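You operate a simulated robot arm through the tools that you are given. There is no shell and no other tool.

You are at the controls of a simulated two-armed robot. One attempt, no reset.

Task
Blow the chips off the gold cone and leave the line vented.
Fine: Use the blow nest and leave the cone in it. Then shut the air tap and vent with the blue palm button till the gauge reads 0. Leave the other cones as they are. Set down upright: what you pick out. Where these are worked on the way, their far stop is far enough and under half their travel is too little: air tap.

Only the result counts: the job must be done as asked and must still hold three seconds after the hand-in. Knocking over, shifting, dropping, spilling or breaking anything else fails it.

Robot
Two 7-joint arms with two-finger grippers on one trunk that stands fixed in place. Base frame: the origin is at the foot of the trunk, x ahead of it, y to its left, z up; the work surface is at about z = 940. Units: mm, degrees, N and s.
The left shoulder is at [60, 123, 995], the right one opposite. With the tool pointing down near the work surface each hand reaches from about 360 to 800 mm from the base axis, measured 20 degrees to its own side. Payload 1.47 kg a hand.
The tool frame of a hand sits at the grasp point between the pads (the TCP): z along the fingers, y along the line on which they close. The tips reach 16 mm beyond it. The gripper opens to 87 mm; its body begins 55 mm behind the TCP.
Orientation is told as [roll, pitch, yaw] about the base's x, y, z axes, in that order, counted from this pose: with the fingers straight down and closing along the base's y, the tool's x points along the base's -x, its y along +y and its z along -z.

Tools
- The arms move only by the tool nudge_tool. It takes "left_increments", "right_increments" or both (then of equal length, played together; a hand with none holds still); each is a list of rows, each an object (a shift or turn left out is 0, a gripper value left out holds the last) with "offset": the shift along the tool's x, y, z in mm, a list of three; "rot": the turn, a rotation vector about the tool's x, y, z in degrees, a list of three; "claw": the opening, from 0 (shut) to 1 (fully open). In form: [{"offset": [dx, dy, dz], "rot": [wx, wy, wz], "claw": claw}, ...]. A call has 1 to 20 rows; each row is the pose to reach, as a shift and turn from the pose commanded when the call began, along the tool's axes at that moment. Rows are played at 5 a second. More than 50 mm and 8.6 degrees between two rows, or a gripper value outside its range, and nothing of the call is played. A pose out of reach is approached as far as the arm can. The call stops where the force on the tool passes 70 N (or 10 N more than at its start, if that is more) or the arm is blocked; 0.2 s more then pass. Each finger travels about 153 mm/s and halts on what it meets, pressing with about 28 N; the grip force reading is that of the motor and also rises with nothing between the fingers. The clock runs only during rows and for 0.2 s after the last one: add rows that repeat a pose to give the fingers time. It gives the time, the measured TCP pose, the force on the tool (base axes), the opening and the grip force at its end, in the units of the frame above (readings bear some noise), with the torque about the TCP (base axes, N m) and any sound that the robot's microphone picked up.
- Cameras (640 x 400 px; columns grow to the right, rows downward): "scene" is now at [91.6, 0.5, 1559.7]; the picture's right is [0.02, -1.00, 0.00], its down [-0.66, -0.02, -0.75] and it looks along [0.75, 0.02, -0.66] (base axes); focal length 322 px, centre (320, 200). "left" rides on the left gripper at [73, -12, -90] in its tool frame; the picture's right is [0.16, 0.99, 0.00], its down [-0.72, 0.12, -0.68] and it looks along [-0.67, 0.11, 0.73] (tool axes); focal length 247 px, centre (320, 200). "right" rides on the right gripper at [73, 12, -90] in its tool frame; the picture's right is [-0.16, 0.99, 0.00], its down [-0.72, -0.12, -0.68] and it looks along [-0.67, -0.11, 0.73] (tool axes); focal length 247 px, centre (320, 200). There is no depth. A picture from a camera that has moved, and an enlarged one, comes with that camera's place and axes in the base frame and with its lens.
- camera(camera): a new picture of that camera. The clock stands still meanwhile.
- raise_lower(by): moves the trunk up (or, below 0, down) by that many mm; the arms and the scene camera ride with it, the base frame stays. It gives what a move gives, with no picture.
- head_to(pan, tilt): turns the head with the scene camera to pan (to the left, within 120 degrees either way) and tilt (down, from -29 to 69), counted from straight ahead of the robot. It gives what a move gives.
- inspect(camera, box): a new picture of the part [left, top, right, bottom] of that camera's present view, enlarged. The clock stands still meanwhile.
- finish_job(): hands the job in; it is judged then, once.

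Nothing tells you positions but the pictures and the camera data. Unless the task says otherwise, let go and move clear before handing in.

The tools are called after "Request:" as name(argument=value, ...) on one line, values as JSON. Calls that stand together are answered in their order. nudge_tool: Moves the arms, as the interface text tells. Its arguments: {"type":"object","properties":{"left_increments":{"type":"array","items":{"type":"object","properties":{"offset":{"type":"array","items":{"type":"number"}},"rot":{"type":"array","items":{"type":"number"}},"claw":{"type":"number"}}}},"right_increments":{"type":"array","items":{"type":"object","properties":{"offset":{"type":"array","items":{"type":"number"}},"rot":{"type":"array","items":{"type":"number"}},"claw":{"type":"number"}}}}},"required":[]} The other tools are called the same way: raise_lower (by) moves the trunk up or down; head_to (pan, tilt) turns the head that bears the scene camera; camera (camera) takes a picture; inspect (camera, box) takes an enlarged picture of a part of a camera's view; finish_job () hands the job in.

At the start:

```text
time: 0.0
left_tool_pos: [447.0, 132.2, 1318.4]
left_ee_rot: [-0.1, -0.1, 0.0]
left_contact_force: [-0.8, -0.3, -0.6]
left_torque: [-0.02, 0.0, 0.01]
left_finger_gap: 87.2
left_grasp_force: 0.1
right_tool_pos: [439.0, -222.8, 1321.3]
right_ee_rot: [0.0, 0.0, 0.0]
right_contact_force: [-0.1, -0.5, 0.6]
right_torque: [0.02, -0.04, 0.01]
right_finger_gap: 86.9
right_grasp_force: 0.1
trunk travel left (down, up): [-150.0, 80.0]
head pan, tilt (commanded): [1.4, 41.6]
```

scene: 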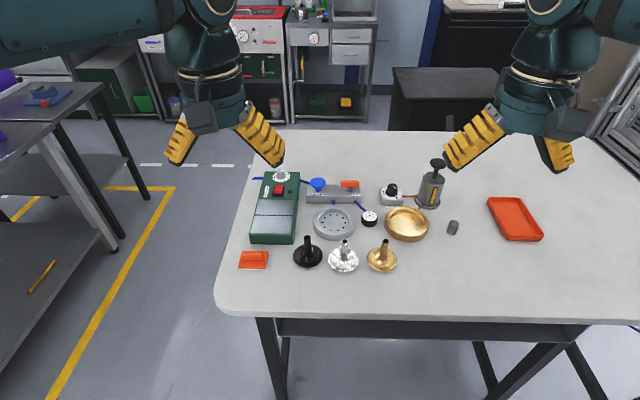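
right: 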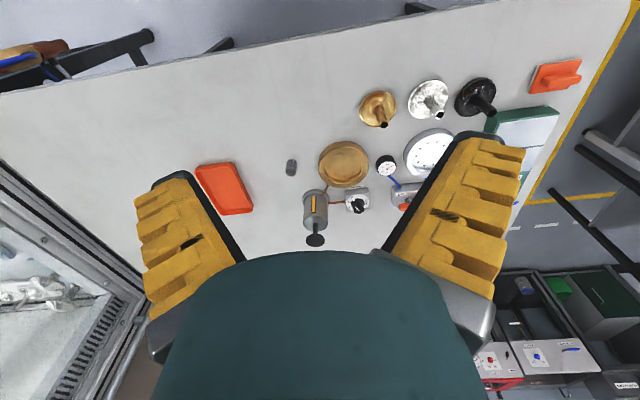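
left: 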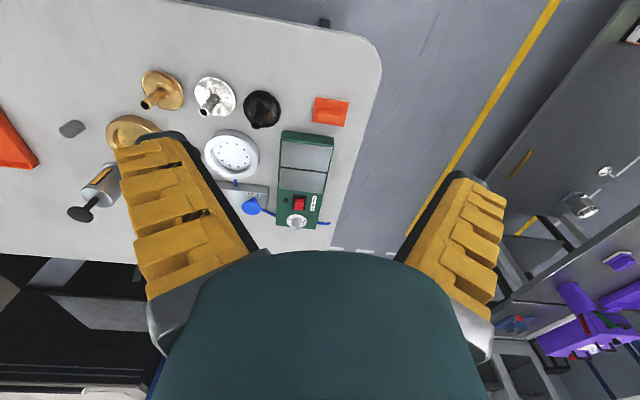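

I see a table with three cones (black, silver, gold), a grey round nest, a gold dish, a green machine, an air valve block with blue tap handles, gauge and more. I'll zoom in first to identify the parts.

Request:
inspect(camera="scene", box=[230, 150, 390, 250])

Request:
inspect(camera="scene", box=[340, 150, 500, 250])

Request:
inspect(camera="scene", box=[230, 200, 420, 320])

Request:
inspect(camera="left", box=[180, 60, 360, 240])

Request:
inspect(camera="right", box=[280, 70, 440, 260])

```text
4.00 times, centred on (310, 200) of scene
camera zoom: at [91.6, 0.5, 1559.7], right [0.02, -1.0, 0.0], down [-0.66, -0.02, -0.75], along [0.75, 0.02, -0.66], focal length 1290 px, centre (360, 200)
```

zoom: 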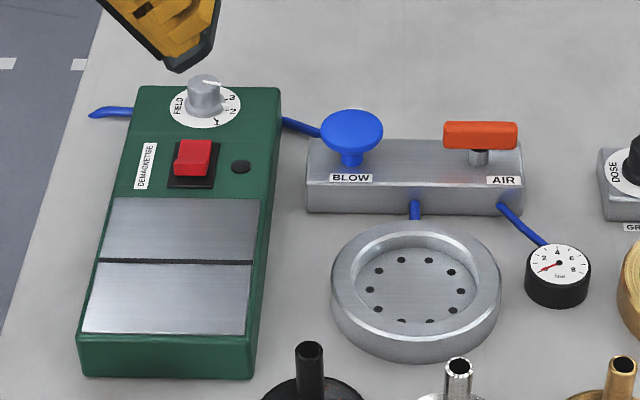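

```text
4.00 times, centred on (420, 200) of scene
camera zoom: at [91.6, 0.5, 1559.7], right [0.02, -1.0, 0.0], down [-0.66, -0.02, -0.75], along [0.75, 0.02, -0.66], focal length 1290 px, centre (-80, 200)
```

zoom: 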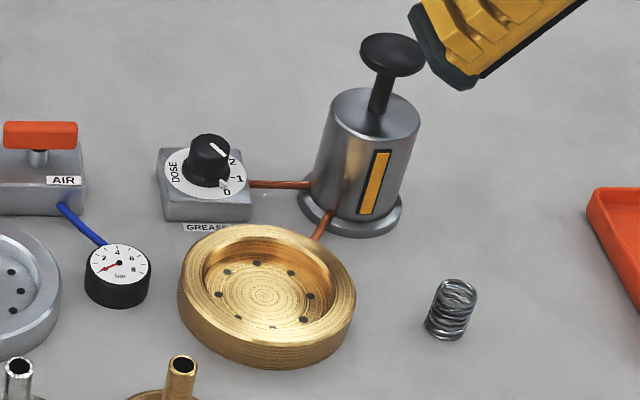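

```text
3.33 times, centred on (325, 260) of scene
camera zoom: at [91.6, 0.5, 1559.7], right [0.02, -1.0, 0.0], down [-0.66, -0.02, -0.75], along [0.75, 0.02, -0.66], focal length 1075 px, centre (303, 0)
```

zoom: 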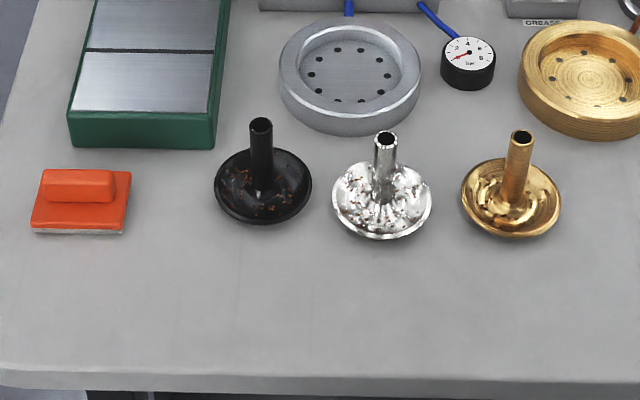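

```text
2.22 times, centred on (270, 150) of left
camera zoom: at [372.5, 120.3, 1408.3], right [-0.16, 0.99, 0.0], down [0.72, 0.12, 0.68], along [0.67, 0.11, -0.73], focal length 549 px, centre (431, 311)
```

zoom: 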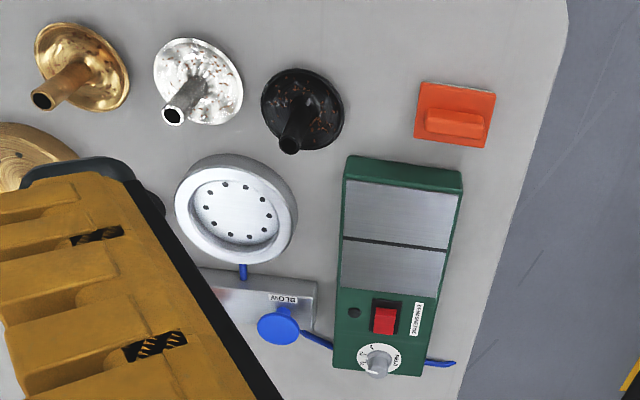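

```text
2.11 times, centred on (360, 165) of right
camera zoom: at [366.5, -210.3, 1409.2], right [0.16, 0.99, 0.0], down [0.72, -0.12, 0.68], along [0.67, -0.11, -0.73], focal length 520 px, centre (236, 274)
```

zoom: 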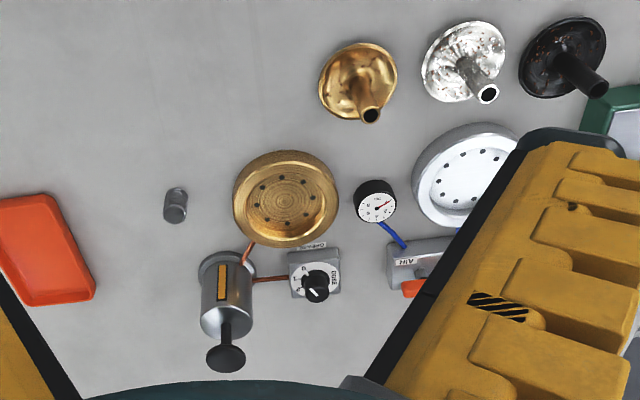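

The grey ring nest is plumbed by a blue hose to the BLOW/AIR block, so it is the blow nest; the brass one belongs to the grease line. I'll zoom closer on the gauge, the tap and the block.

Request:
inspect(camera="scene", box=[350, 200, 390, 230])

Request:
inspect(camera="scene", box=[300, 165, 380, 215])

Request:
inspect(camera="scene", box=[355, 230, 411, 280])

Request:
inspect(camera="right", box=[360, 140, 440, 220])

```text
13.33 times, centred on (370, 215) of scene
camera zoom: at [91.6, 0.5, 1559.7], right [0.02, -1.0, 0.0], down [-0.66, -0.02, -0.75], along [0.75, 0.02, -0.66], focal length 4299 px, centre (-347, 0)
```

zoom: 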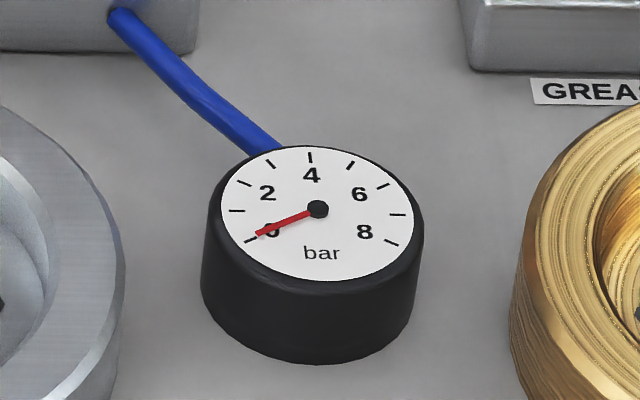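

```text
8.00 times, centred on (340, 190) of scene
camera zoom: at [91.6, 0.5, 1559.7], right [0.02, -1.0, 0.0], down [-0.66, -0.02, -0.75], along [0.75, 0.02, -0.66], focal length 2579 px, centre (160, 280)
```

zoom: 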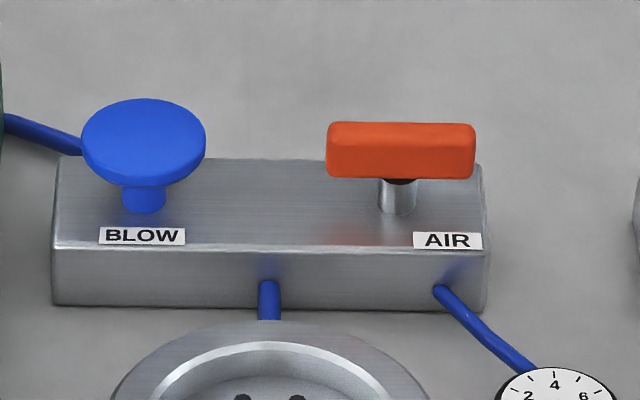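

```text
8.00 times, centred on (383, 255) of scene
camera zoom: at [91.6, 0.5, 1559.7], right [0.02, -1.0, 0.0], down [-0.66, -0.02, -0.75], along [0.75, 0.02, -0.66], focal length 2579 px, centre (-184, -240)
```

zoom: 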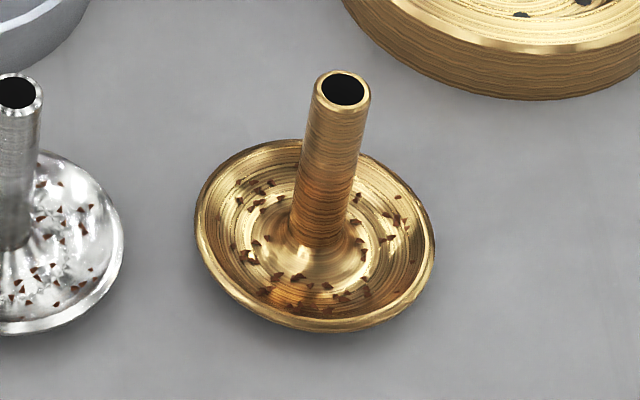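

```text
5.00 times, centred on (400, 180) of right
camera zoom: at [366.5, -210.3, 1409.2], right [0.16, 0.99, 0.0], down [0.72, -0.12, 0.68], along [0.67, -0.11, -0.73], focal length 1235 px, centre (-80, 300)
```

zoom: 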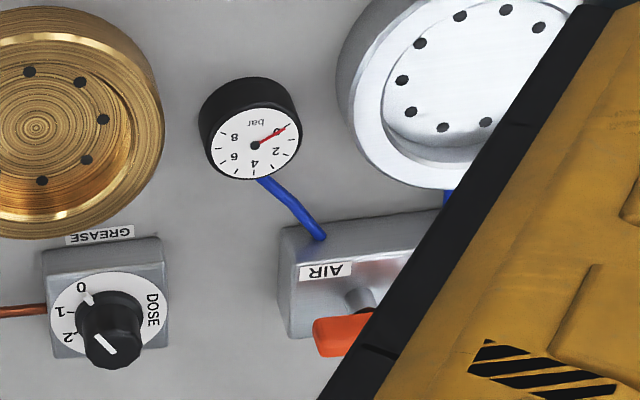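

The gauge reads 0 and the tap handle lies along the block. I take the gold cone's stem top to be near (572, -134, 1016), the blow nest near (689, -20), the BLOW button near (798, 26, 1000) and the tap axis near (804, -66). I'll move the right hand above the gold cone for a closer look.

Request:
nudge_tool(right_increments=[{"offset": [-20, 15, 25]}, {"offset": [-45, 30, 50]}, {"offset": [-70, 48, 80]}, {"offset": [-95, 62, 110]}, {"offset": [-115, 76, 140]}, {"offset": [-133, 88, 170]}, {"offset": [-133, 88, 190]}, {"offset": [-133, 88, 190], "claw": 0.6}])

```text
time: 1.8
left_tool_pos: [445.8, 132.2, 1319.4]
left_ee_rot: [0.0, 0.0, 0.0]
left_contact_force: [0.8, -0.3, -0.3]
left_torque: [-0.01, 0.03, -0.02]
left_finger_gap: 87.1
left_grasp_force: 0.0
right_tool_pos: [573.2, -135.2, 1130.5]
right_ee_rot: [0.0, -0.1, 0.1]
right_contact_force: [-0.4, 0.0, -0.6]
right_torque: [-0.02, -0.02, 0.0]
right_finger_gap: 57.4
right_grasp_force: 3.6
trunk travel left (down, up): [-150.0, 80.0]
head pan, tilt (commanded): [1.4, 41.6]
```

The right hand should now be about 100 mm above the gold cone stem. I'll look from the wrist and scene cameras.

Request:
camera(camera="right")

Request:
camera(camera="scene")

Request:
inspect(camera="left", box=[100, 60, 280, 240])

```text
taken
camera right: at [499.9, -122.0, 1219.1], right [0.16, 0.99, 0.0], down [0.72, -0.12, 0.68], along [0.67, -0.11, -0.73], focal length 247 px, centre (320, 200)
```

right: 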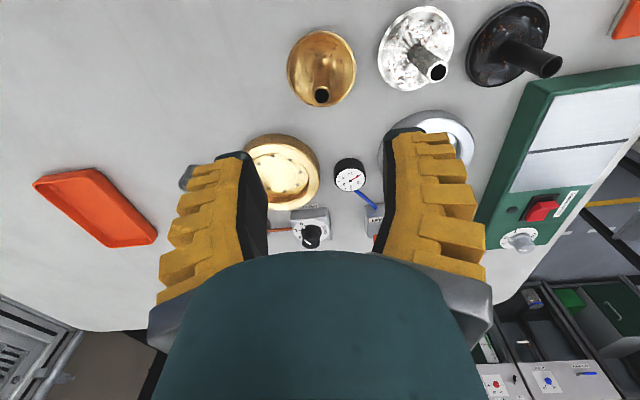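

```text
taken
camera scene: at [91.9, 0.7, 1559.7], right [0.02, -1.0, 0.0], down [-0.66, -0.02, -0.75], along [0.75, 0.02, -0.66], focal length 322 px, centre (320, 200)
```

scene: 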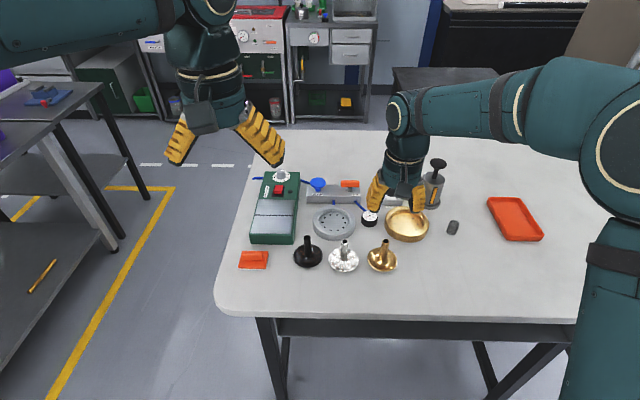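

```text
2.22 times, centred on (190, 150) of left
camera zoom: at [372.7, 120.5, 1408.2], right [-0.16, 0.99, 0.0], down [0.72, 0.12, 0.68], along [0.67, 0.11, -0.73], focal length 549 px, centre (609, 311)
```

zoom: 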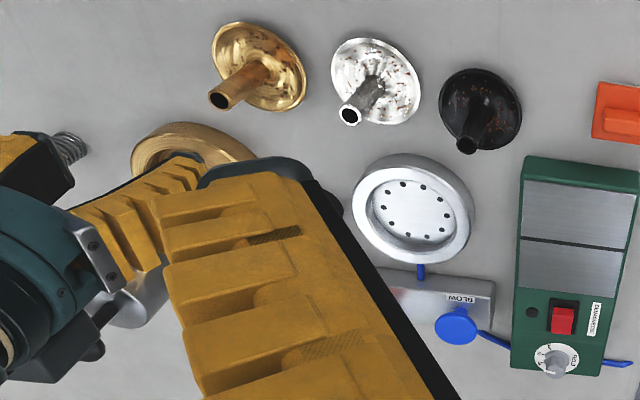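

The stem top is at about (571, -133, 1017), almost directly below the right hand. I'll lower around it and close the fingers on the stem.

Request:
nudge_tool(right_increments=[{"offset": [1.5, 1.5, 25], "claw": 0.6}, {"offset": [1.5, 1.5, 50]}, {"offset": [1.5, 1.5, 75]}, {"offset": [1.5, 1.5, 95]}, {"offset": [1.5, 1.5, 110]}])

Request:
camera(camera="right")

Request:
inspect(camera="scene", box=[340, 190, 440, 280])

```text
time: 3.0
left_tool_pos: [446.1, 131.6, 1318.9]
left_ee_rot: [0.0, 0.0, 0.0]
left_contact_force: [0.1, -0.4, 0.2]
left_torque: [-0.03, 0.01, -0.02]
left_finger_gap: 87.1
left_grasp_force: 0.1
right_tool_pos: [570.4, -133.3, 1020.6]
right_ee_rot: [0.1, 0.0, 0.0]
right_contact_force: [0.0, 0.7, 1.0]
right_torque: [-0.01, 0.01, -0.02]
right_finger_gap: 57.0
right_grasp_force: 3.5
trunk travel left (down, up): [-150.0, 80.0]
head pan, tilt (commanded): [1.4, 41.6]
```

```text
taken
camera right: at [498.5, -120.5, 1109.0], right [0.16, 0.99, 0.0], down [0.72, -0.12, 0.68], along [0.67, -0.11, -0.73], focal length 247 px, centre (320, 200)
```

right: 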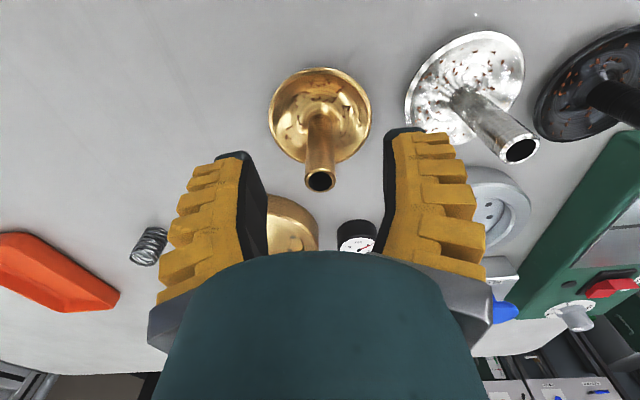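

```text
4.44 times, centred on (390, 235) of scene
camera zoom: at [91.9, 0.6, 1559.7], right [0.02, -1.0, 0.0], down [-0.66, -0.02, -0.75], along [0.75, 0.02, -0.66], focal length 1433 px, centre (9, 44)
```

zoom: 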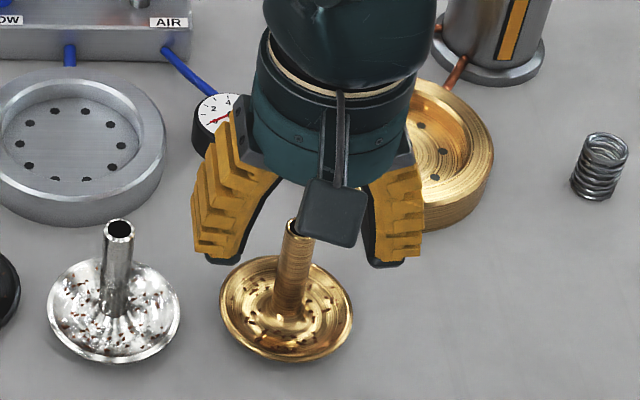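

The stem sits centred between the fingers. I'll lower about 22 mm more and grip.

Request:
nudge_tool(right_increments=[{"offset": [0, 0.7, 12], "claw": 0.6}, {"offset": [0, 0.7, 22], "claw": 0.6}, {"offset": [0, 0.7, 22], "claw": 0.3}, {"offset": [0, 0.7, 22], "claw": 0.0}, {"offset": [0, 0.7, 22], "claw": 0.0}, {"offset": [0, 0.7, 22], "claw": 0.0}])

Request:
camera(camera="right")

```text
time: 4.4
left_tool_pos: [447.0, 131.3, 1319.1]
left_ee_rot: [0.1, 0.0, -0.1]
left_contact_force: [-0.5, -0.2, 0.2]
left_torque: [0.02, 0.05, 0.01]
left_finger_gap: 87.0
left_grasp_force: 0.1
right_tool_pos: [569.9, -131.8, 1000.8]
right_ee_rot: [0.0, -0.1, -0.1]
right_contact_force: [1.8, -1.0, 6.0]
right_torque: [0.03, -0.32, -0.06]
right_finger_gap: 9.0
right_grasp_force: 28.4
trunk travel left (down, up): [-150.0, 80.0]
head pan, tilt (commanded): [1.4, 41.6]
```

```text
taken
camera right: at [498.0, -120.0, 1087.7], right [0.16, 0.99, 0.0], down [0.72, -0.12, 0.68], along [0.67, -0.11, -0.73], focal length 247 px, centre (320, 200)
```

right: 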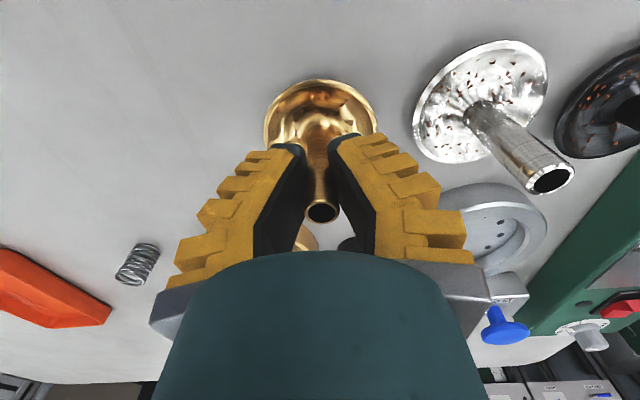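

The fingers have closed on the stem with a grip force of 28 N, but the reported gap is smaller than I expected. I'll zoom in to check the grip before lifting.

Request:
inspect(camera="right", box=[250, 70, 390, 240])

Request:
inspect(camera="scene", box=[350, 200, 430, 280])

Request:
inspect(camera="left", box=[100, 50, 220, 170])

```text
2.35 times, centred on (320, 155) of right
camera zoom: at [498.0, -120.0, 1087.7], right [0.16, 0.99, 0.0], down [0.72, -0.12, 0.68], along [0.67, -0.11, -0.73], focal length 581 px, centre (320, 306)
```

zoom: 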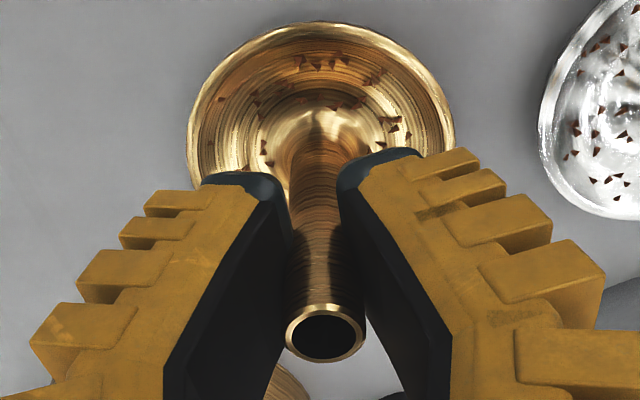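

```text
5.00 times, centred on (390, 240) of scene
camera zoom: at [91.4, 0.6, 1559.8], right [0.02, -1.0, 0.0], down [-0.66, -0.02, -0.75], along [0.75, 0.02, -0.66], focal length 1612 px, centre (-30, 0)
```

zoom: 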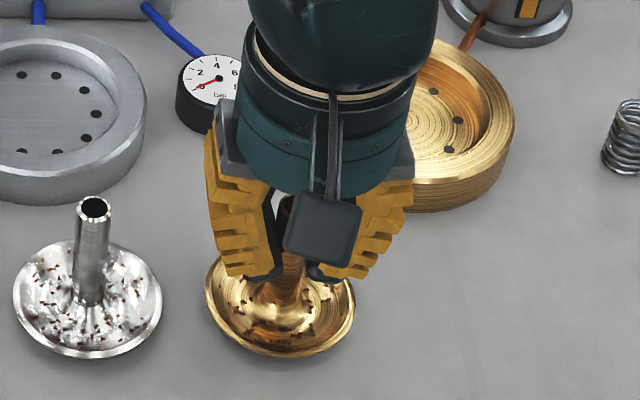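

```text
3.33 times, centred on (160, 110) of left
camera zoom: at [372.3, 120.3, 1408.4], right [-0.16, 0.99, 0.0], down [0.72, 0.12, 0.68], along [0.67, 0.11, -0.73], focal length 823 px, centre (853, 500)
```

zoom: 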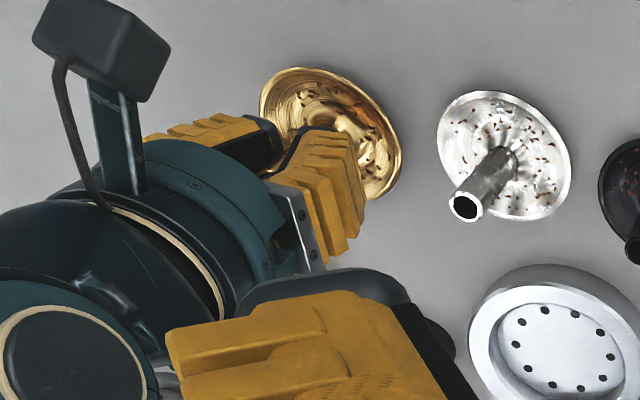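

The pads hold the stem on both sides with the cone upright. I'll lift it a little and check that it comes along straight.

Request:
nudge_tool(right_increments=[{"offset": [0, 0, -5], "claw": 0.0}, {"offset": [0, 0, -12], "claw": 0.0}, {"offset": [0, 0, -22], "claw": 0.0}, {"offset": [0, 0, -35], "claw": 0.0}, {"offset": [0, 0, -35], "claw": 0.0}])

Request:
camera(camera="right")

Request:
inspect(camera="scene", box=[340, 180, 440, 280])

Request:
inspect(camera="left", box=[80, 50, 220, 190])

```text
time: 5.6
left_tool_pos: [445.4, 130.8, 1318.7]
left_ee_rot: [0.0, 0.0, -0.1]
left_contact_force: [0.5, -0.9, -0.1]
left_torque: [-0.01, -0.02, 0.01]
left_finger_gap: 87.1
left_grasp_force: 0.1
right_tool_pos: [570.3, -132.3, 1034.0]
right_ee_rot: [-0.1, 0.0, 0.0]
right_contact_force: [0.4, 0.2, -0.2]
right_torque: [-0.02, -0.02, -0.04]
right_finger_gap: 0.1
right_grasp_force: 27.8
trunk travel left (down, up): [-150.0, 80.0]
head pan, tilt (commanded): [1.4, 41.6]
```

```text
taken
camera right: at [498.1, -120.1, 1122.0], right [0.16, 0.99, 0.0], down [0.72, -0.12, 0.68], along [0.67, -0.11, -0.73], focal length 247 px, centre (320, 200)
```

right: 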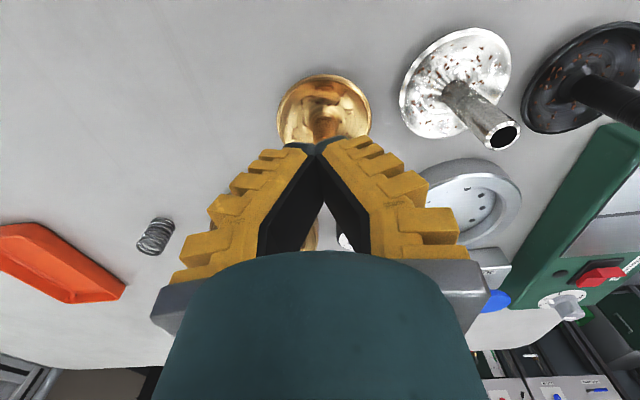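

```text
4.00 times, centred on (390, 230) of scene
camera zoom: at [91.8, 0.5, 1559.7], right [0.02, -1.0, 0.0], down [-0.66, -0.02, -0.75], along [0.75, 0.02, -0.66], focal length 1290 px, centre (40, 80)
```

zoom: 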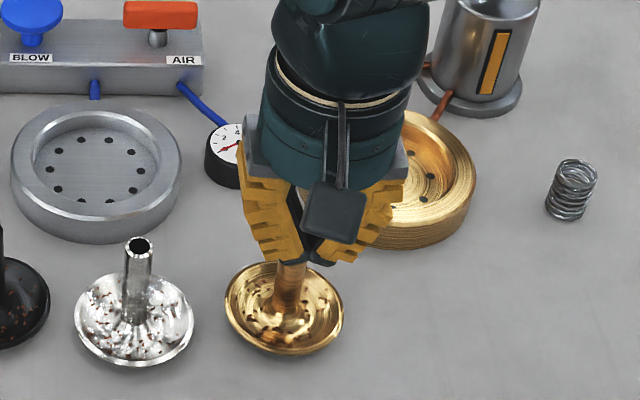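

```text
2.86 times, centred on (150, 120) of left
camera zoom: at [372.7, 120.3, 1408.3], right [-0.16, 0.99, 0.0], down [0.72, 0.12, 0.68], along [0.67, 0.11, -0.73], focal length 706 px, centre (806, 429)
```

zoom: 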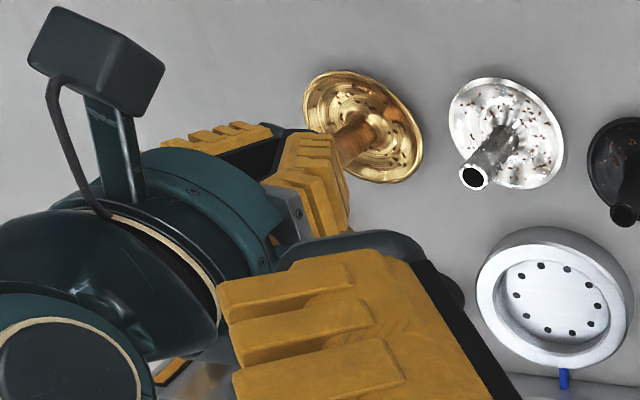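

The fingers slid off the stem: the gap is now 0.1 and the cone is still standing upright on the table. Using all cameras I now place the stem top at about (574, -134.5, 1012), so I was about 4 mm short in x and too high. I'll look at the closed fingers to understand the pad shape.

Request:
inspect(camera="right", box=[240, 70, 400, 260])

Request:
inspect(camera="scene", box=[365, 215, 415, 275])

```text
2.11 times, centred on (320, 165) of right
camera zoom: at [498.1, -120.1, 1122.0], right [0.16, 0.99, 0.0], down [0.72, -0.12, 0.68], along [0.67, -0.11, -0.73], focal length 520 px, centre (320, 274)
```

zoom: 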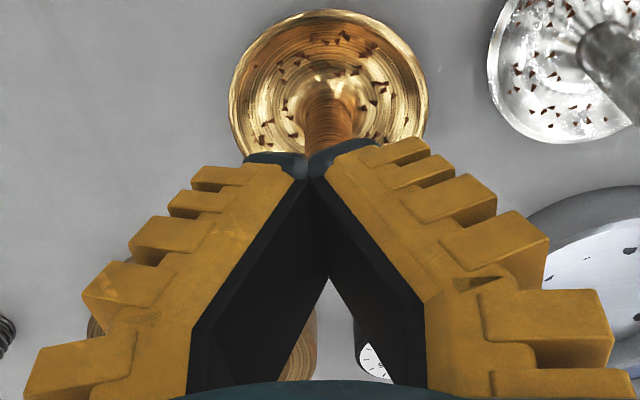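

```text
6.67 times, centred on (390, 245) of scene
camera zoom: at [91.8, 0.5, 1559.7], right [0.02, -1.0, 0.0], down [-0.66, -0.02, -0.75], along [0.75, 0.02, -0.66], focal length 2149 px, centre (-147, -100)
```

zoom: 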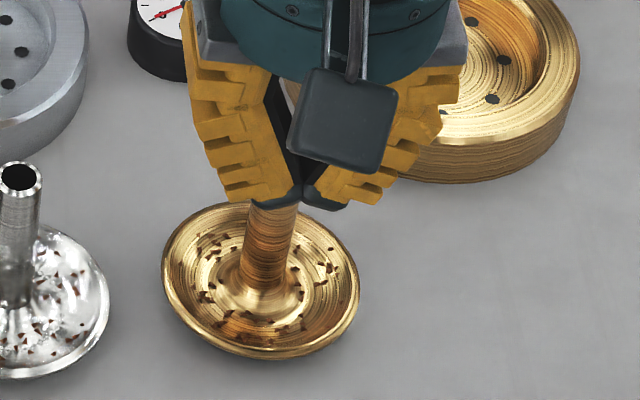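

The cone is unmoved. I'll reopen, shift about 4 mm forward and 2 mm to the right, and go down further so the tips grip the stem lower. Then I'll close in two stages.

Request:
nudge_tool(right_increments=[{"offset": [0, 0, -3], "claw": 0.5}, {"offset": [-3.7, -2.2, -3], "claw": 0.5}, {"offset": [-3.7, -2.2, 10], "claw": 0.5}, {"offset": [-3.7, -2.2, 25], "claw": 0.5}, {"offset": [-3.7, -2.2, 38], "claw": 0.5}, {"offset": [-3.7, -2.2, 46], "claw": 0.5}, {"offset": [-3.7, -2.2, 46], "claw": 0.3}, {"offset": [-3.7, -2.2, 46], "claw": 0.3}])

Request:
inspect(camera="right", box=[240, 70, 400, 260])

Request:
inspect(camera="scene", box=[365, 215, 415, 275])

Request:
inspect(camera="left", box=[100, 50, 220, 170])

```text
time: 7.4
left_tool_pos: [446.9, 131.4, 1317.4]
left_ee_rot: [0.0, 0.0, -0.1]
left_contact_force: [-0.1, -0.3, 1.2]
left_torque: [0.01, 0.01, 0.0]
left_finger_gap: 86.8
left_grasp_force: 0.1
right_tool_pos: [573.2, -135.4, 986.4]
right_ee_rot: [0.0, 0.0, 0.0]
right_contact_force: [-0.4, 0.5, -0.5]
right_torque: [0.02, -0.04, 0.0]
right_finger_gap: 32.3
right_grasp_force: 4.2
trunk travel left (down, up): [-150.0, 80.0]
head pan, tilt (commanded): [1.4, 41.6]
```

```text
2.11 times, centred on (320, 165) of right
camera zoom: at [501.3, -122.2, 1075.2], right [0.16, 0.99, 0.0], down [0.72, -0.12, 0.68], along [0.67, -0.11, -0.73], focal length 520 px, centre (320, 274)
```

zoom: 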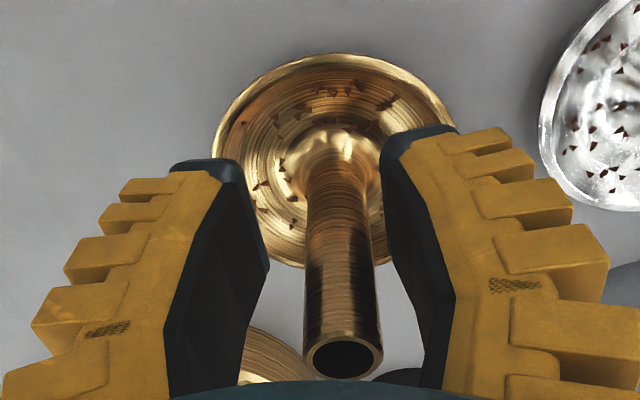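

```text
6.67 times, centred on (390, 245) of scene
camera zoom: at [91.7, 0.5, 1559.7], right [0.02, -1.0, 0.0], down [-0.66, -0.02, -0.75], along [0.75, 0.02, -0.66], focal length 2149 px, centre (-147, -100)
```

zoom: 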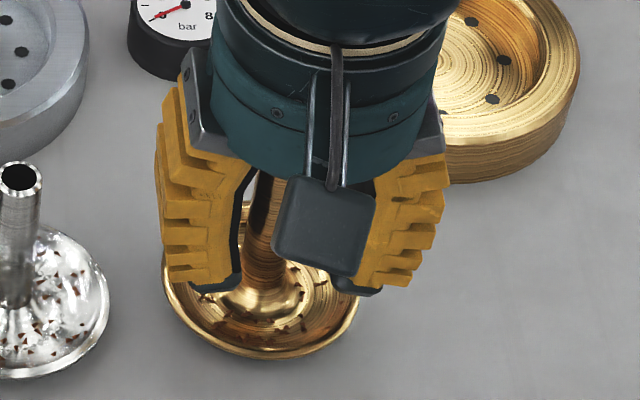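

```text
3.33 times, centred on (160, 110) of left
camera zoom: at [372.5, 120.3, 1408.3], right [-0.16, 0.99, 0.0], down [0.72, 0.12, 0.68], along [0.67, 0.11, -0.73], focal length 823 px, centre (853, 500)
```

zoom: 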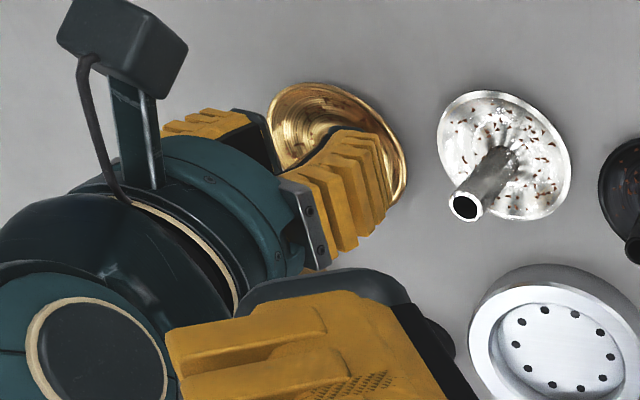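

The stem is well centred between the pads, with the gap at 32 mm. I'll close fully now.

Request:
nudge_tool(right_increments=[{"offset": [0, 0, 0], "claw": 0.15}, {"offset": [0, 0, 0], "claw": 0.0}, {"offset": [0, 0, 0], "claw": 0.0}, {"offset": [0, 0, 0], "claw": 0.0}])

Request:
inspect(camera="right", box=[240, 70, 400, 260])

Request:
inspect(camera="scene", box=[365, 215, 415, 275])

```text
time: 8.4
left_tool_pos: [445.6, 130.9, 1319.3]
left_ee_rot: [-0.1, 0.0, 0.0]
left_contact_force: [0.1, 0.0, 0.2]
left_torque: [0.03, 0.02, 0.0]
left_finger_gap: 87.0
left_grasp_force: 0.1
right_tool_pos: [574.7, -134.5, 986.9]
right_ee_rot: [0.0, -0.2, 0.0]
right_contact_force: [3.2, 0.6, 7.5]
right_torque: [-0.02, -0.42, -0.01]
right_finger_gap: 10.5
right_grasp_force: 28.1
trunk travel left (down, up): [-150.0, 80.0]
head pan, tilt (commanded): [1.4, 41.6]
```

```text
2.11 times, centred on (320, 165) of right
camera zoom: at [501.5, -122.0, 1075.9], right [0.16, 0.99, 0.0], down [0.72, -0.12, 0.68], along [0.67, -0.11, -0.73], focal length 520 px, centre (320, 274)
```

zoom: 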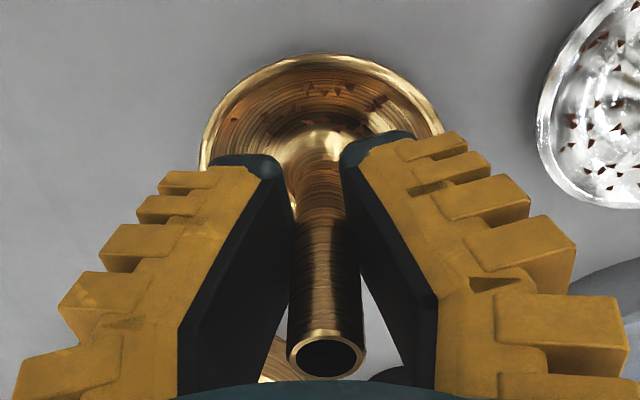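

```text
6.67 times, centred on (390, 245) of scene
camera zoom: at [91.3, 0.8, 1559.8], right [0.02, -1.0, 0.0], down [-0.66, -0.02, -0.75], along [0.75, 0.02, -0.66], focal length 2149 px, centre (-147, -100)
```

zoom: 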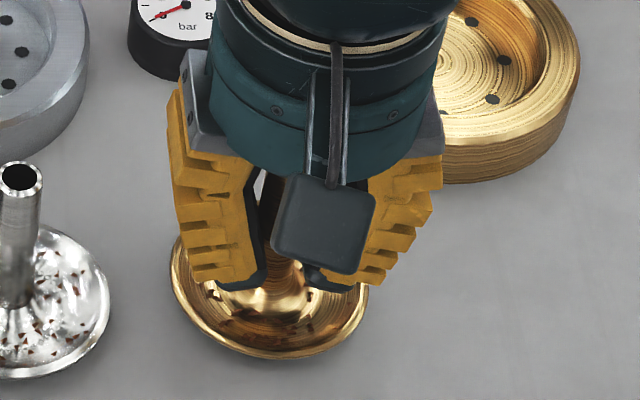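

The gap is 10.5 mm at 28 N and the stem is centred in the pads. I'll do a small test lift and watch the gap for slip.

Request:
nudge_tool(right_increments=[{"offset": [0, 0, -2], "claw": 0.0}, {"offset": [0, 0, -4], "claw": 0.0}, {"offset": [0, 0, -6], "claw": 0.0}, {"offset": [0, 0, -6], "claw": 0.0}])

Request:
inspect(camera="right", box=[240, 70, 400, 260])

Request:
inspect(camera="scene", box=[365, 215, 415, 275])

```text
time: 9.4
left_tool_pos: [444.9, 131.0, 1319.1]
left_ee_rot: [-0.1, 0.0, 0.0]
left_contact_force: [-0.6, -0.4, -0.4]
left_torque: [0.02, -0.03, 0.01]
left_finger_gap: 87.3
left_grasp_force: 0.1
right_tool_pos: [573.7, -134.4, 993.0]
right_ee_rot: [0.0, -0.1, 0.0]
right_contact_force: [-0.1, 0.0, -0.8]
right_torque: [0.01, -0.01, -0.04]
right_finger_gap: 5.8
right_grasp_force: 27.7
trunk travel left (down, up): [-150.0, 80.0]
head pan, tilt (commanded): [1.4, 41.6]
```

```text
2.11 times, centred on (320, 165) of right
camera zoom: at [501.6, -122.4, 1081.5], right [0.16, 0.99, 0.0], down [0.72, -0.12, 0.68], along [0.67, -0.11, -0.73], focal length 520 px, centre (320, 274)
```

zoom: 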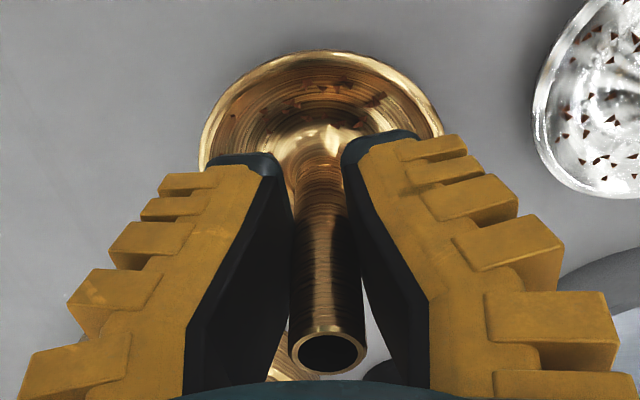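

```text
6.67 times, centred on (390, 245) of scene
camera zoom: at [91.8, 0.5, 1559.7], right [0.02, -1.0, 0.0], down [-0.66, -0.02, -0.75], along [0.75, 0.02, -0.66], focal length 2149 px, centre (-147, -100)
```

zoom: 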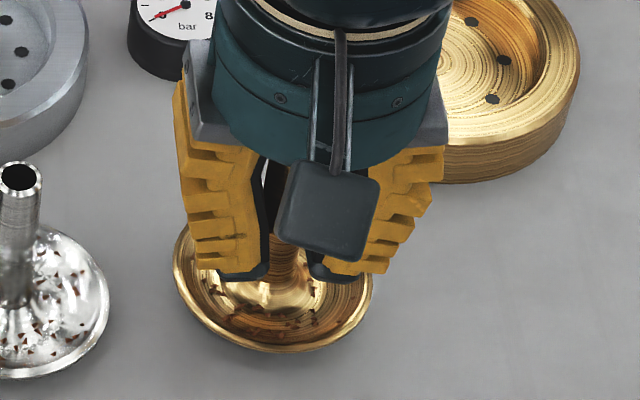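

The wrist picture shows the cone rose with the hand, but the gap reading fell to 5.8. I'll hold still to see whether the grip is stable.

Request:
nudge_tool(right_increments=[{"offset": [0, 0, 0], "claw": 0.0}, {"offset": [0, 0, 0], "claw": 0.0}, {"offset": [0, 0, 0], "claw": 0.0}])

Request:
inspect(camera="right", box=[240, 70, 400, 260])

Request:
inspect(camera="left", box=[100, 50, 220, 170])

```text
time: 10.2
left_tool_pos: [446.8, 132.2, 1318.4]
left_ee_rot: [-0.1, 0.0, 0.0]
left_contact_force: [-0.1, -0.2, 0.5]
left_torque: [-0.03, -0.01, 0.03]
left_finger_gap: 86.9
left_grasp_force: 0.1
right_tool_pos: [575.1, -134.1, 992.6]
right_ee_rot: [-0.1, 0.0, 0.0]
right_contact_force: [-0.3, -0.7, -2.2]
right_torque: [0.0, 0.0, -0.01]
right_finger_gap: 6.0
right_grasp_force: 27.9
trunk travel left (down, up): [-150.0, 80.0]
head pan, tilt (commanded): [1.4, 41.6]
```

```text
2.11 times, centred on (320, 165) of right
camera zoom: at [501.7, -122.4, 1081.6], right [0.16, 0.99, 0.0], down [0.72, -0.12, 0.68], along [0.67, -0.11, -0.73], focal length 520 px, centre (320, 274)
```

zoom: 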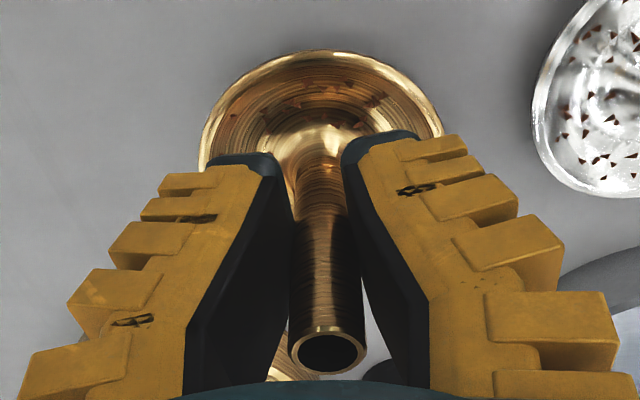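

```text
3.33 times, centred on (160, 110) of left
camera zoom: at [372.6, 120.3, 1408.3], right [-0.16, 0.99, 0.0], down [0.72, 0.12, 0.68], along [0.67, 0.11, -0.73], focal length 823 px, centre (853, 500)
```

zoom: 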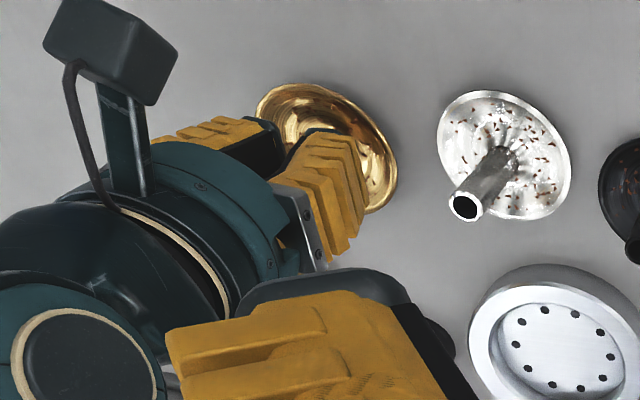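

The grip is stable: the gap holds at 6.0 and the tool carries about 2 N of downward weight. I'll raise the cone higher, gently, and re-check.

Request:
nudge_tool(right_increments=[{"offset": [0, 0, -4], "claw": 0.0}, {"offset": [0, 0, -10], "claw": 0.0}, {"offset": [0, 0, -18], "claw": 0.0}, {"offset": [0, 0, -28], "claw": 0.0}, {"offset": [0, 0, -38], "claw": 0.0}, {"offset": [0, 0, -48], "claw": 0.0}, {"offset": [0, 0, -58], "claw": 0.0}, {"offset": [0, 0, -68], "claw": 0.0}, {"offset": [0, 0, -78], "claw": 0.0}, {"offset": [0, 0, -85], "claw": 0.0}, {"offset": [0, 0, -85], "claw": 0.0}])

Request:
inspect(camera="right", box=[240, 70, 400, 260])

Request:
inspect(camera="left", box=[60, 50, 220, 210])

Request:
inspect(camera="scene", box=[340, 160, 440, 280])

```text
time: 12.6
left_tool_pos: [445.8, 131.1, 1318.5]
left_ee_rot: [0.0, 0.0, 0.0]
left_contact_force: [-0.9, -0.1, -1.0]
left_torque: [-0.01, 0.01, -0.03]
left_finger_gap: 87.1
left_grasp_force: 0.0
right_tool_pos: [574.2, -133.7, 1078.3]
right_ee_rot: [0.0, 0.0, 0.0]
right_contact_force: [-0.6, 0.1, -1.1]
right_torque: [0.0, 0.02, -0.02]
right_finger_gap: 6.0
right_grasp_force: 28.2
trunk travel left (down, up): [-150.0, 80.0]
head pan, tilt (commanded): [1.4, 41.6]
```

```text
2.11 times, centred on (320, 165) of right
camera zoom: at [501.6, -122.1, 1167.1], right [0.16, 0.99, 0.0], down [0.72, -0.12, 0.68], along [0.67, -0.11, -0.73], focal length 520 px, centre (320, 274)
```

zoom: 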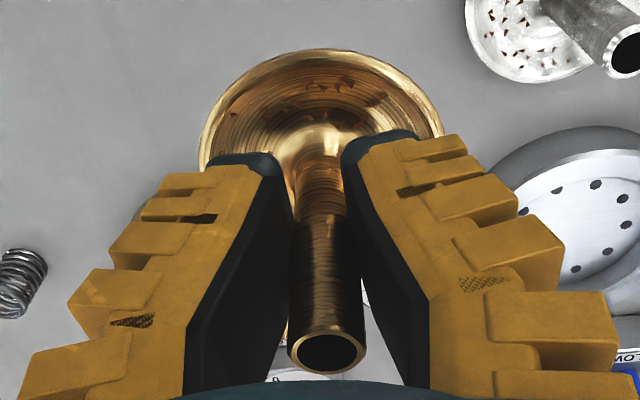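

```text
2.50 times, centred on (140, 130) of left
camera zoom: at [372.6, 120.3, 1408.3], right [-0.16, 0.99, 0.0], down [0.72, 0.12, 0.68], along [0.67, 0.11, -0.73], focal length 617 px, centre (770, 375)
```

zoom: 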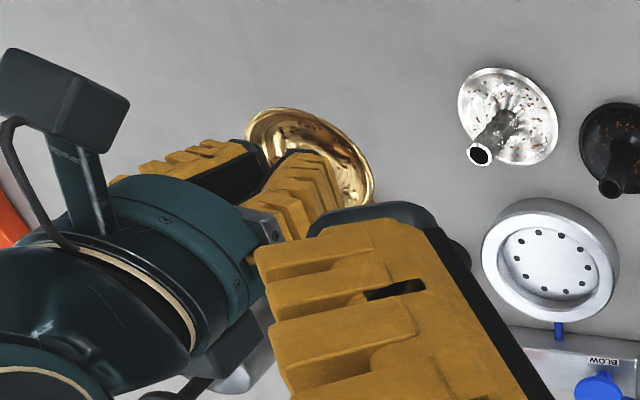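

```text
3.33 times, centred on (390, 220) of scene
camera zoom: at [91.7, 0.5, 1559.7], right [0.02, -1.0, 0.0], down [-0.66, -0.02, -0.75], along [0.75, 0.02, -0.66], focal length 1075 px, centre (87, 133)
```

zoom: 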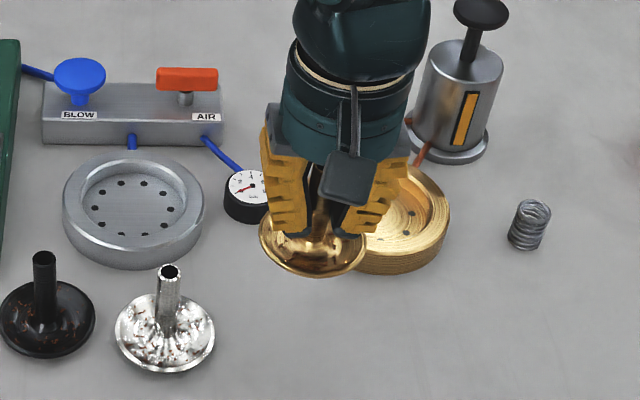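

The cone is held steadily. Comparing pictures, the first slip had pushed it about 7 mm forward, so the stem now sits about 7 mm ahead of the TCP in x. I'll carry it gently at this height over toward the blow nest.

Request:
nudge_tool(right_increments=[{"offset": [-4, 3, 0], "claw": 0.0}, {"offset": [-12, 9, 0], "claw": 0.0}, {"offset": [-22, 18, 0], "claw": 0.0}, {"offset": [-34, 29, 0], "claw": 0.0}, {"offset": [-46, 42, 0], "claw": 0.0}, {"offset": [-58, 55, 0], "claw": 0.0}, {"offset": [-70, 68, 0], "claw": 0.0}, {"offset": [-82, 81, 0], "claw": 0.0}, {"offset": [-93, 93, 0], "claw": 0.0}, {"offset": [-102, 103, 0], "claw": 0.0}, {"offset": [-108, 110, 0], "claw": 0.0}, {"offset": [-110, 112, 0], "claw": 0.0}, {"offset": [-110, 112, 0], "claw": 0.0}])

Request:
camera(camera="right")

Request:
inspect(camera="scene", box=[285, 150, 405, 250])

Request:
inspect(camera="left", box=[160, 90, 320, 240])

```text
time: 15.4
left_tool_pos: [445.8, 131.6, 1318.3]
left_ee_rot: [0.0, 0.0, 0.0]
left_contact_force: [0.9, -0.3, -0.5]
left_torque: [0.0, -0.01, -0.01]
left_finger_gap: 86.8
left_grasp_force: 0.1
right_tool_pos: [685.0, -22.6, 1079.5]
right_ee_rot: [0.1, 0.2, 0.0]
right_contact_force: [0.6, 0.0, -1.5]
right_torque: [0.03, 0.03, 0.02]
right_finger_gap: 5.9
right_grasp_force: 27.9
trunk travel left (down, up): [-150.0, 80.0]
head pan, tilt (commanded): [1.4, 41.6]
```

```text
taken
camera right: at [612.2, -10.0, 1167.1], right [0.16, 0.99, 0.0], down [0.72, -0.12, 0.68], along [0.67, -0.11, -0.73], focal length 247 px, centre (320, 200)
```

right: 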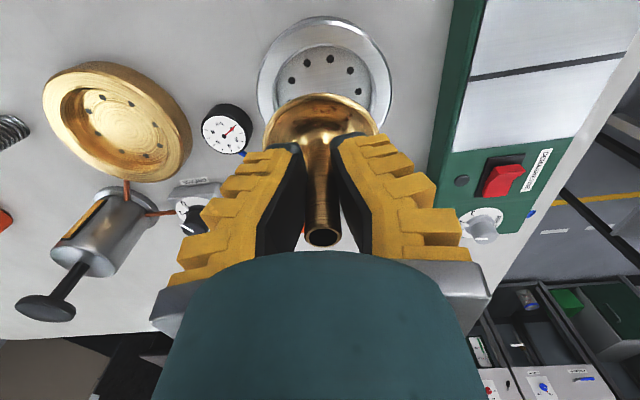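

```text
4.00 times, centred on (345, 200) of scene
camera zoom: at [91.7, 0.6, 1559.7], right [0.02, -1.0, 0.0], down [-0.66, -0.02, -0.75], along [0.75, 0.02, -0.66], focal length 1290 px, centre (220, 200)
```

zoom: 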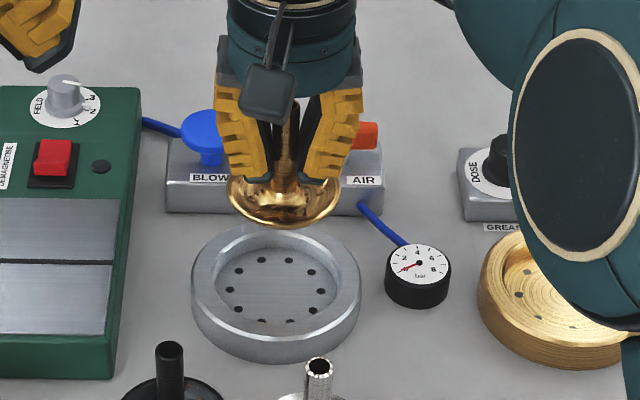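

```text
2.67 times, centred on (240, 165) of left
camera zoom: at [372.6, 120.3, 1408.3], right [-0.16, 0.99, 0.0], down [0.72, 0.12, 0.68], along [0.67, 0.11, -0.73], focal length 659 px, centre (533, 293)
```

zoom: 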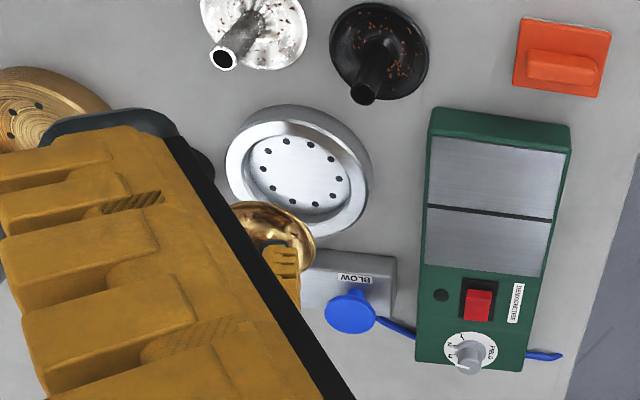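

The cone hangs above the nest and the nest is clear. I'll bring the left hand's camera round to the left side, looking across at the nest, so I can judge alignment in x.

Request:
nudge_tool(left_increments=[{"offset": [-20, 5, 10], "rot": [0, 0, 7.5]}, {"offset": [-40, 10, 25], "rot": [0, 0, 15]}, {"offset": [-60, 15, 38], "rot": [0, 0, 22.5]}, {"offset": [-80, 20, 51], "rot": [0, 0, 30]}, {"offset": [-100, 25, 64], "rot": [0, 0, 37.5]}, {"offset": [-120, 30, 77], "rot": [0, 0, 45]}, {"offset": [-140, 35, 90], "rot": [0, 0, 52.5]}, {"offset": [-160, 40, 104], "rot": [0, 0, 60]}, {"offset": [-180, 45, 117], "rot": [0, 0, 67.5]}, {"offset": [-205, 50, 131], "rot": [0, 0, 75]}, {"offset": [-225, 53, 145], "rot": [0, 0, 82.5]}, {"offset": [-245, 55, 158], "rot": [0, 0, 90]}])

Request:
camera(camera="left")

Request:
camera(camera="scene")

Request:
inspect(camera="right", box=[240, 0, 410, 200])

```text
time: 18.0
left_tool_pos: [693.1, 186.6, 1160.3]
left_ee_rot: [-0.1, 0.0, -90.1]
left_contact_force: [0.6, -0.2, -0.9]
left_torque: [0.02, 0.05, 0.01]
left_finger_gap: 87.1
left_grasp_force: 0.1
right_tool_pos: [685.9, -22.2, 1077.8]
right_ee_rot: [0.0, 0.1, 0.0]
right_contact_force: [0.1, 0.2, -1.3]
right_torque: [0.01, 0.03, 0.02]
right_finger_gap: 6.0
right_grasp_force: 28.2
trunk travel left (down, up): [-150.0, 80.0]
head pan, tilt (commanded): [1.4, 41.6]
```

```text
taken
camera left: at [680.6, 259.8, 1250.2], right [0.99, 0.16, 0.0], down [0.12, -0.72, 0.68], along [0.11, -0.67, -0.73], focal length 247 px, centre (320, 200)
```

left: 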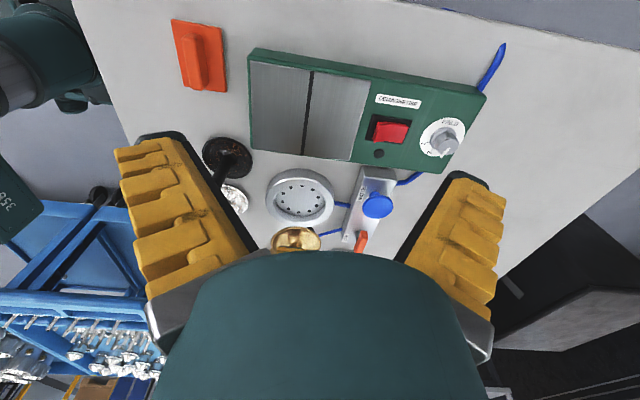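

```text
taken
camera scene: at [92.9, 0.6, 1559.6], right [0.02, -1.0, 0.0], down [-0.66, -0.02, -0.75], along [0.75, 0.02, -0.66], focal length 322 px, centre (320, 200)
```

scene: 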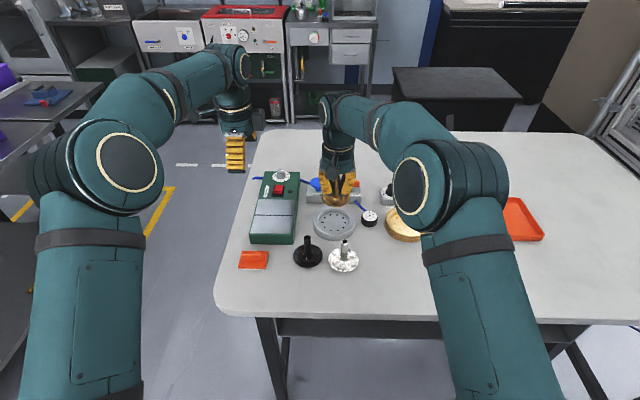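

```text
2.00 times, centred on (325, 100) of right
camera zoom: at [613.1, -10.1, 1166.4], right [0.16, 0.99, 0.0], down [0.72, -0.12, 0.68], along [0.67, -0.11, -0.73], focal length 494 px, centre (310, 400)
```

zoom: 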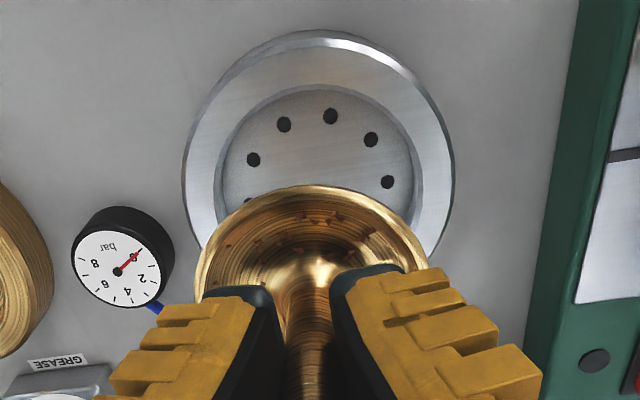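

From the left the gripper body hides the cone, and the picture is inverted so far is down. I'll move the left hand a bit closer and higher to get both nest and cone in view.

Request:
nudge_tool(left_increments=[{"offset": [-15, 0, -25]}, {"offset": [-35, 0, -45]}, {"offset": [-55, 0, -60]}, {"offset": [-65, 0, -60]}])

Request:
camera(camera="left")

```text
time: 19.0
left_tool_pos: [691.0, 121.1, 1221.6]
left_ee_rot: [0.0, 0.0, -89.9]
left_contact_force: [-0.7, 0.5, -0.4]
left_torque: [0.05, -0.03, 0.01]
left_finger_gap: 87.1
left_grasp_force: 0.0
right_tool_pos: [685.6, -22.7, 1078.7]
right_ee_rot: [0.0, -0.1, -0.1]
right_contact_force: [-0.2, -0.8, -0.5]
right_torque: [0.0, 0.0, 0.0]
right_finger_gap: 6.0
right_grasp_force: 28.1
trunk travel left (down, up): [-150.0, 80.0]
head pan, tilt (commanded): [1.4, 41.6]
```

```text
taken
camera left: at [678.8, 194.8, 1310.7], right [0.99, 0.16, 0.0], down [0.12, -0.72, 0.68], along [0.11, -0.67, -0.73], focal length 247 px, centre (320, 200)
```

left: 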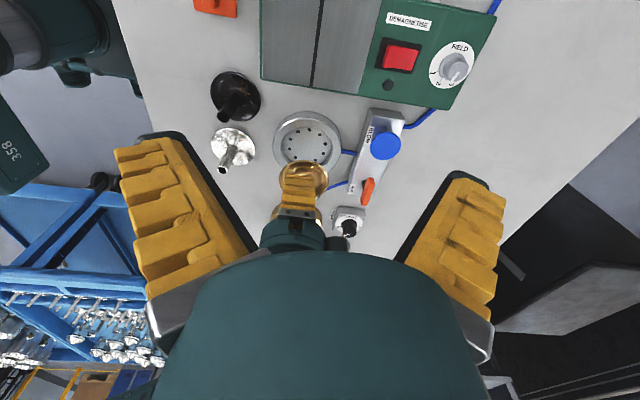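

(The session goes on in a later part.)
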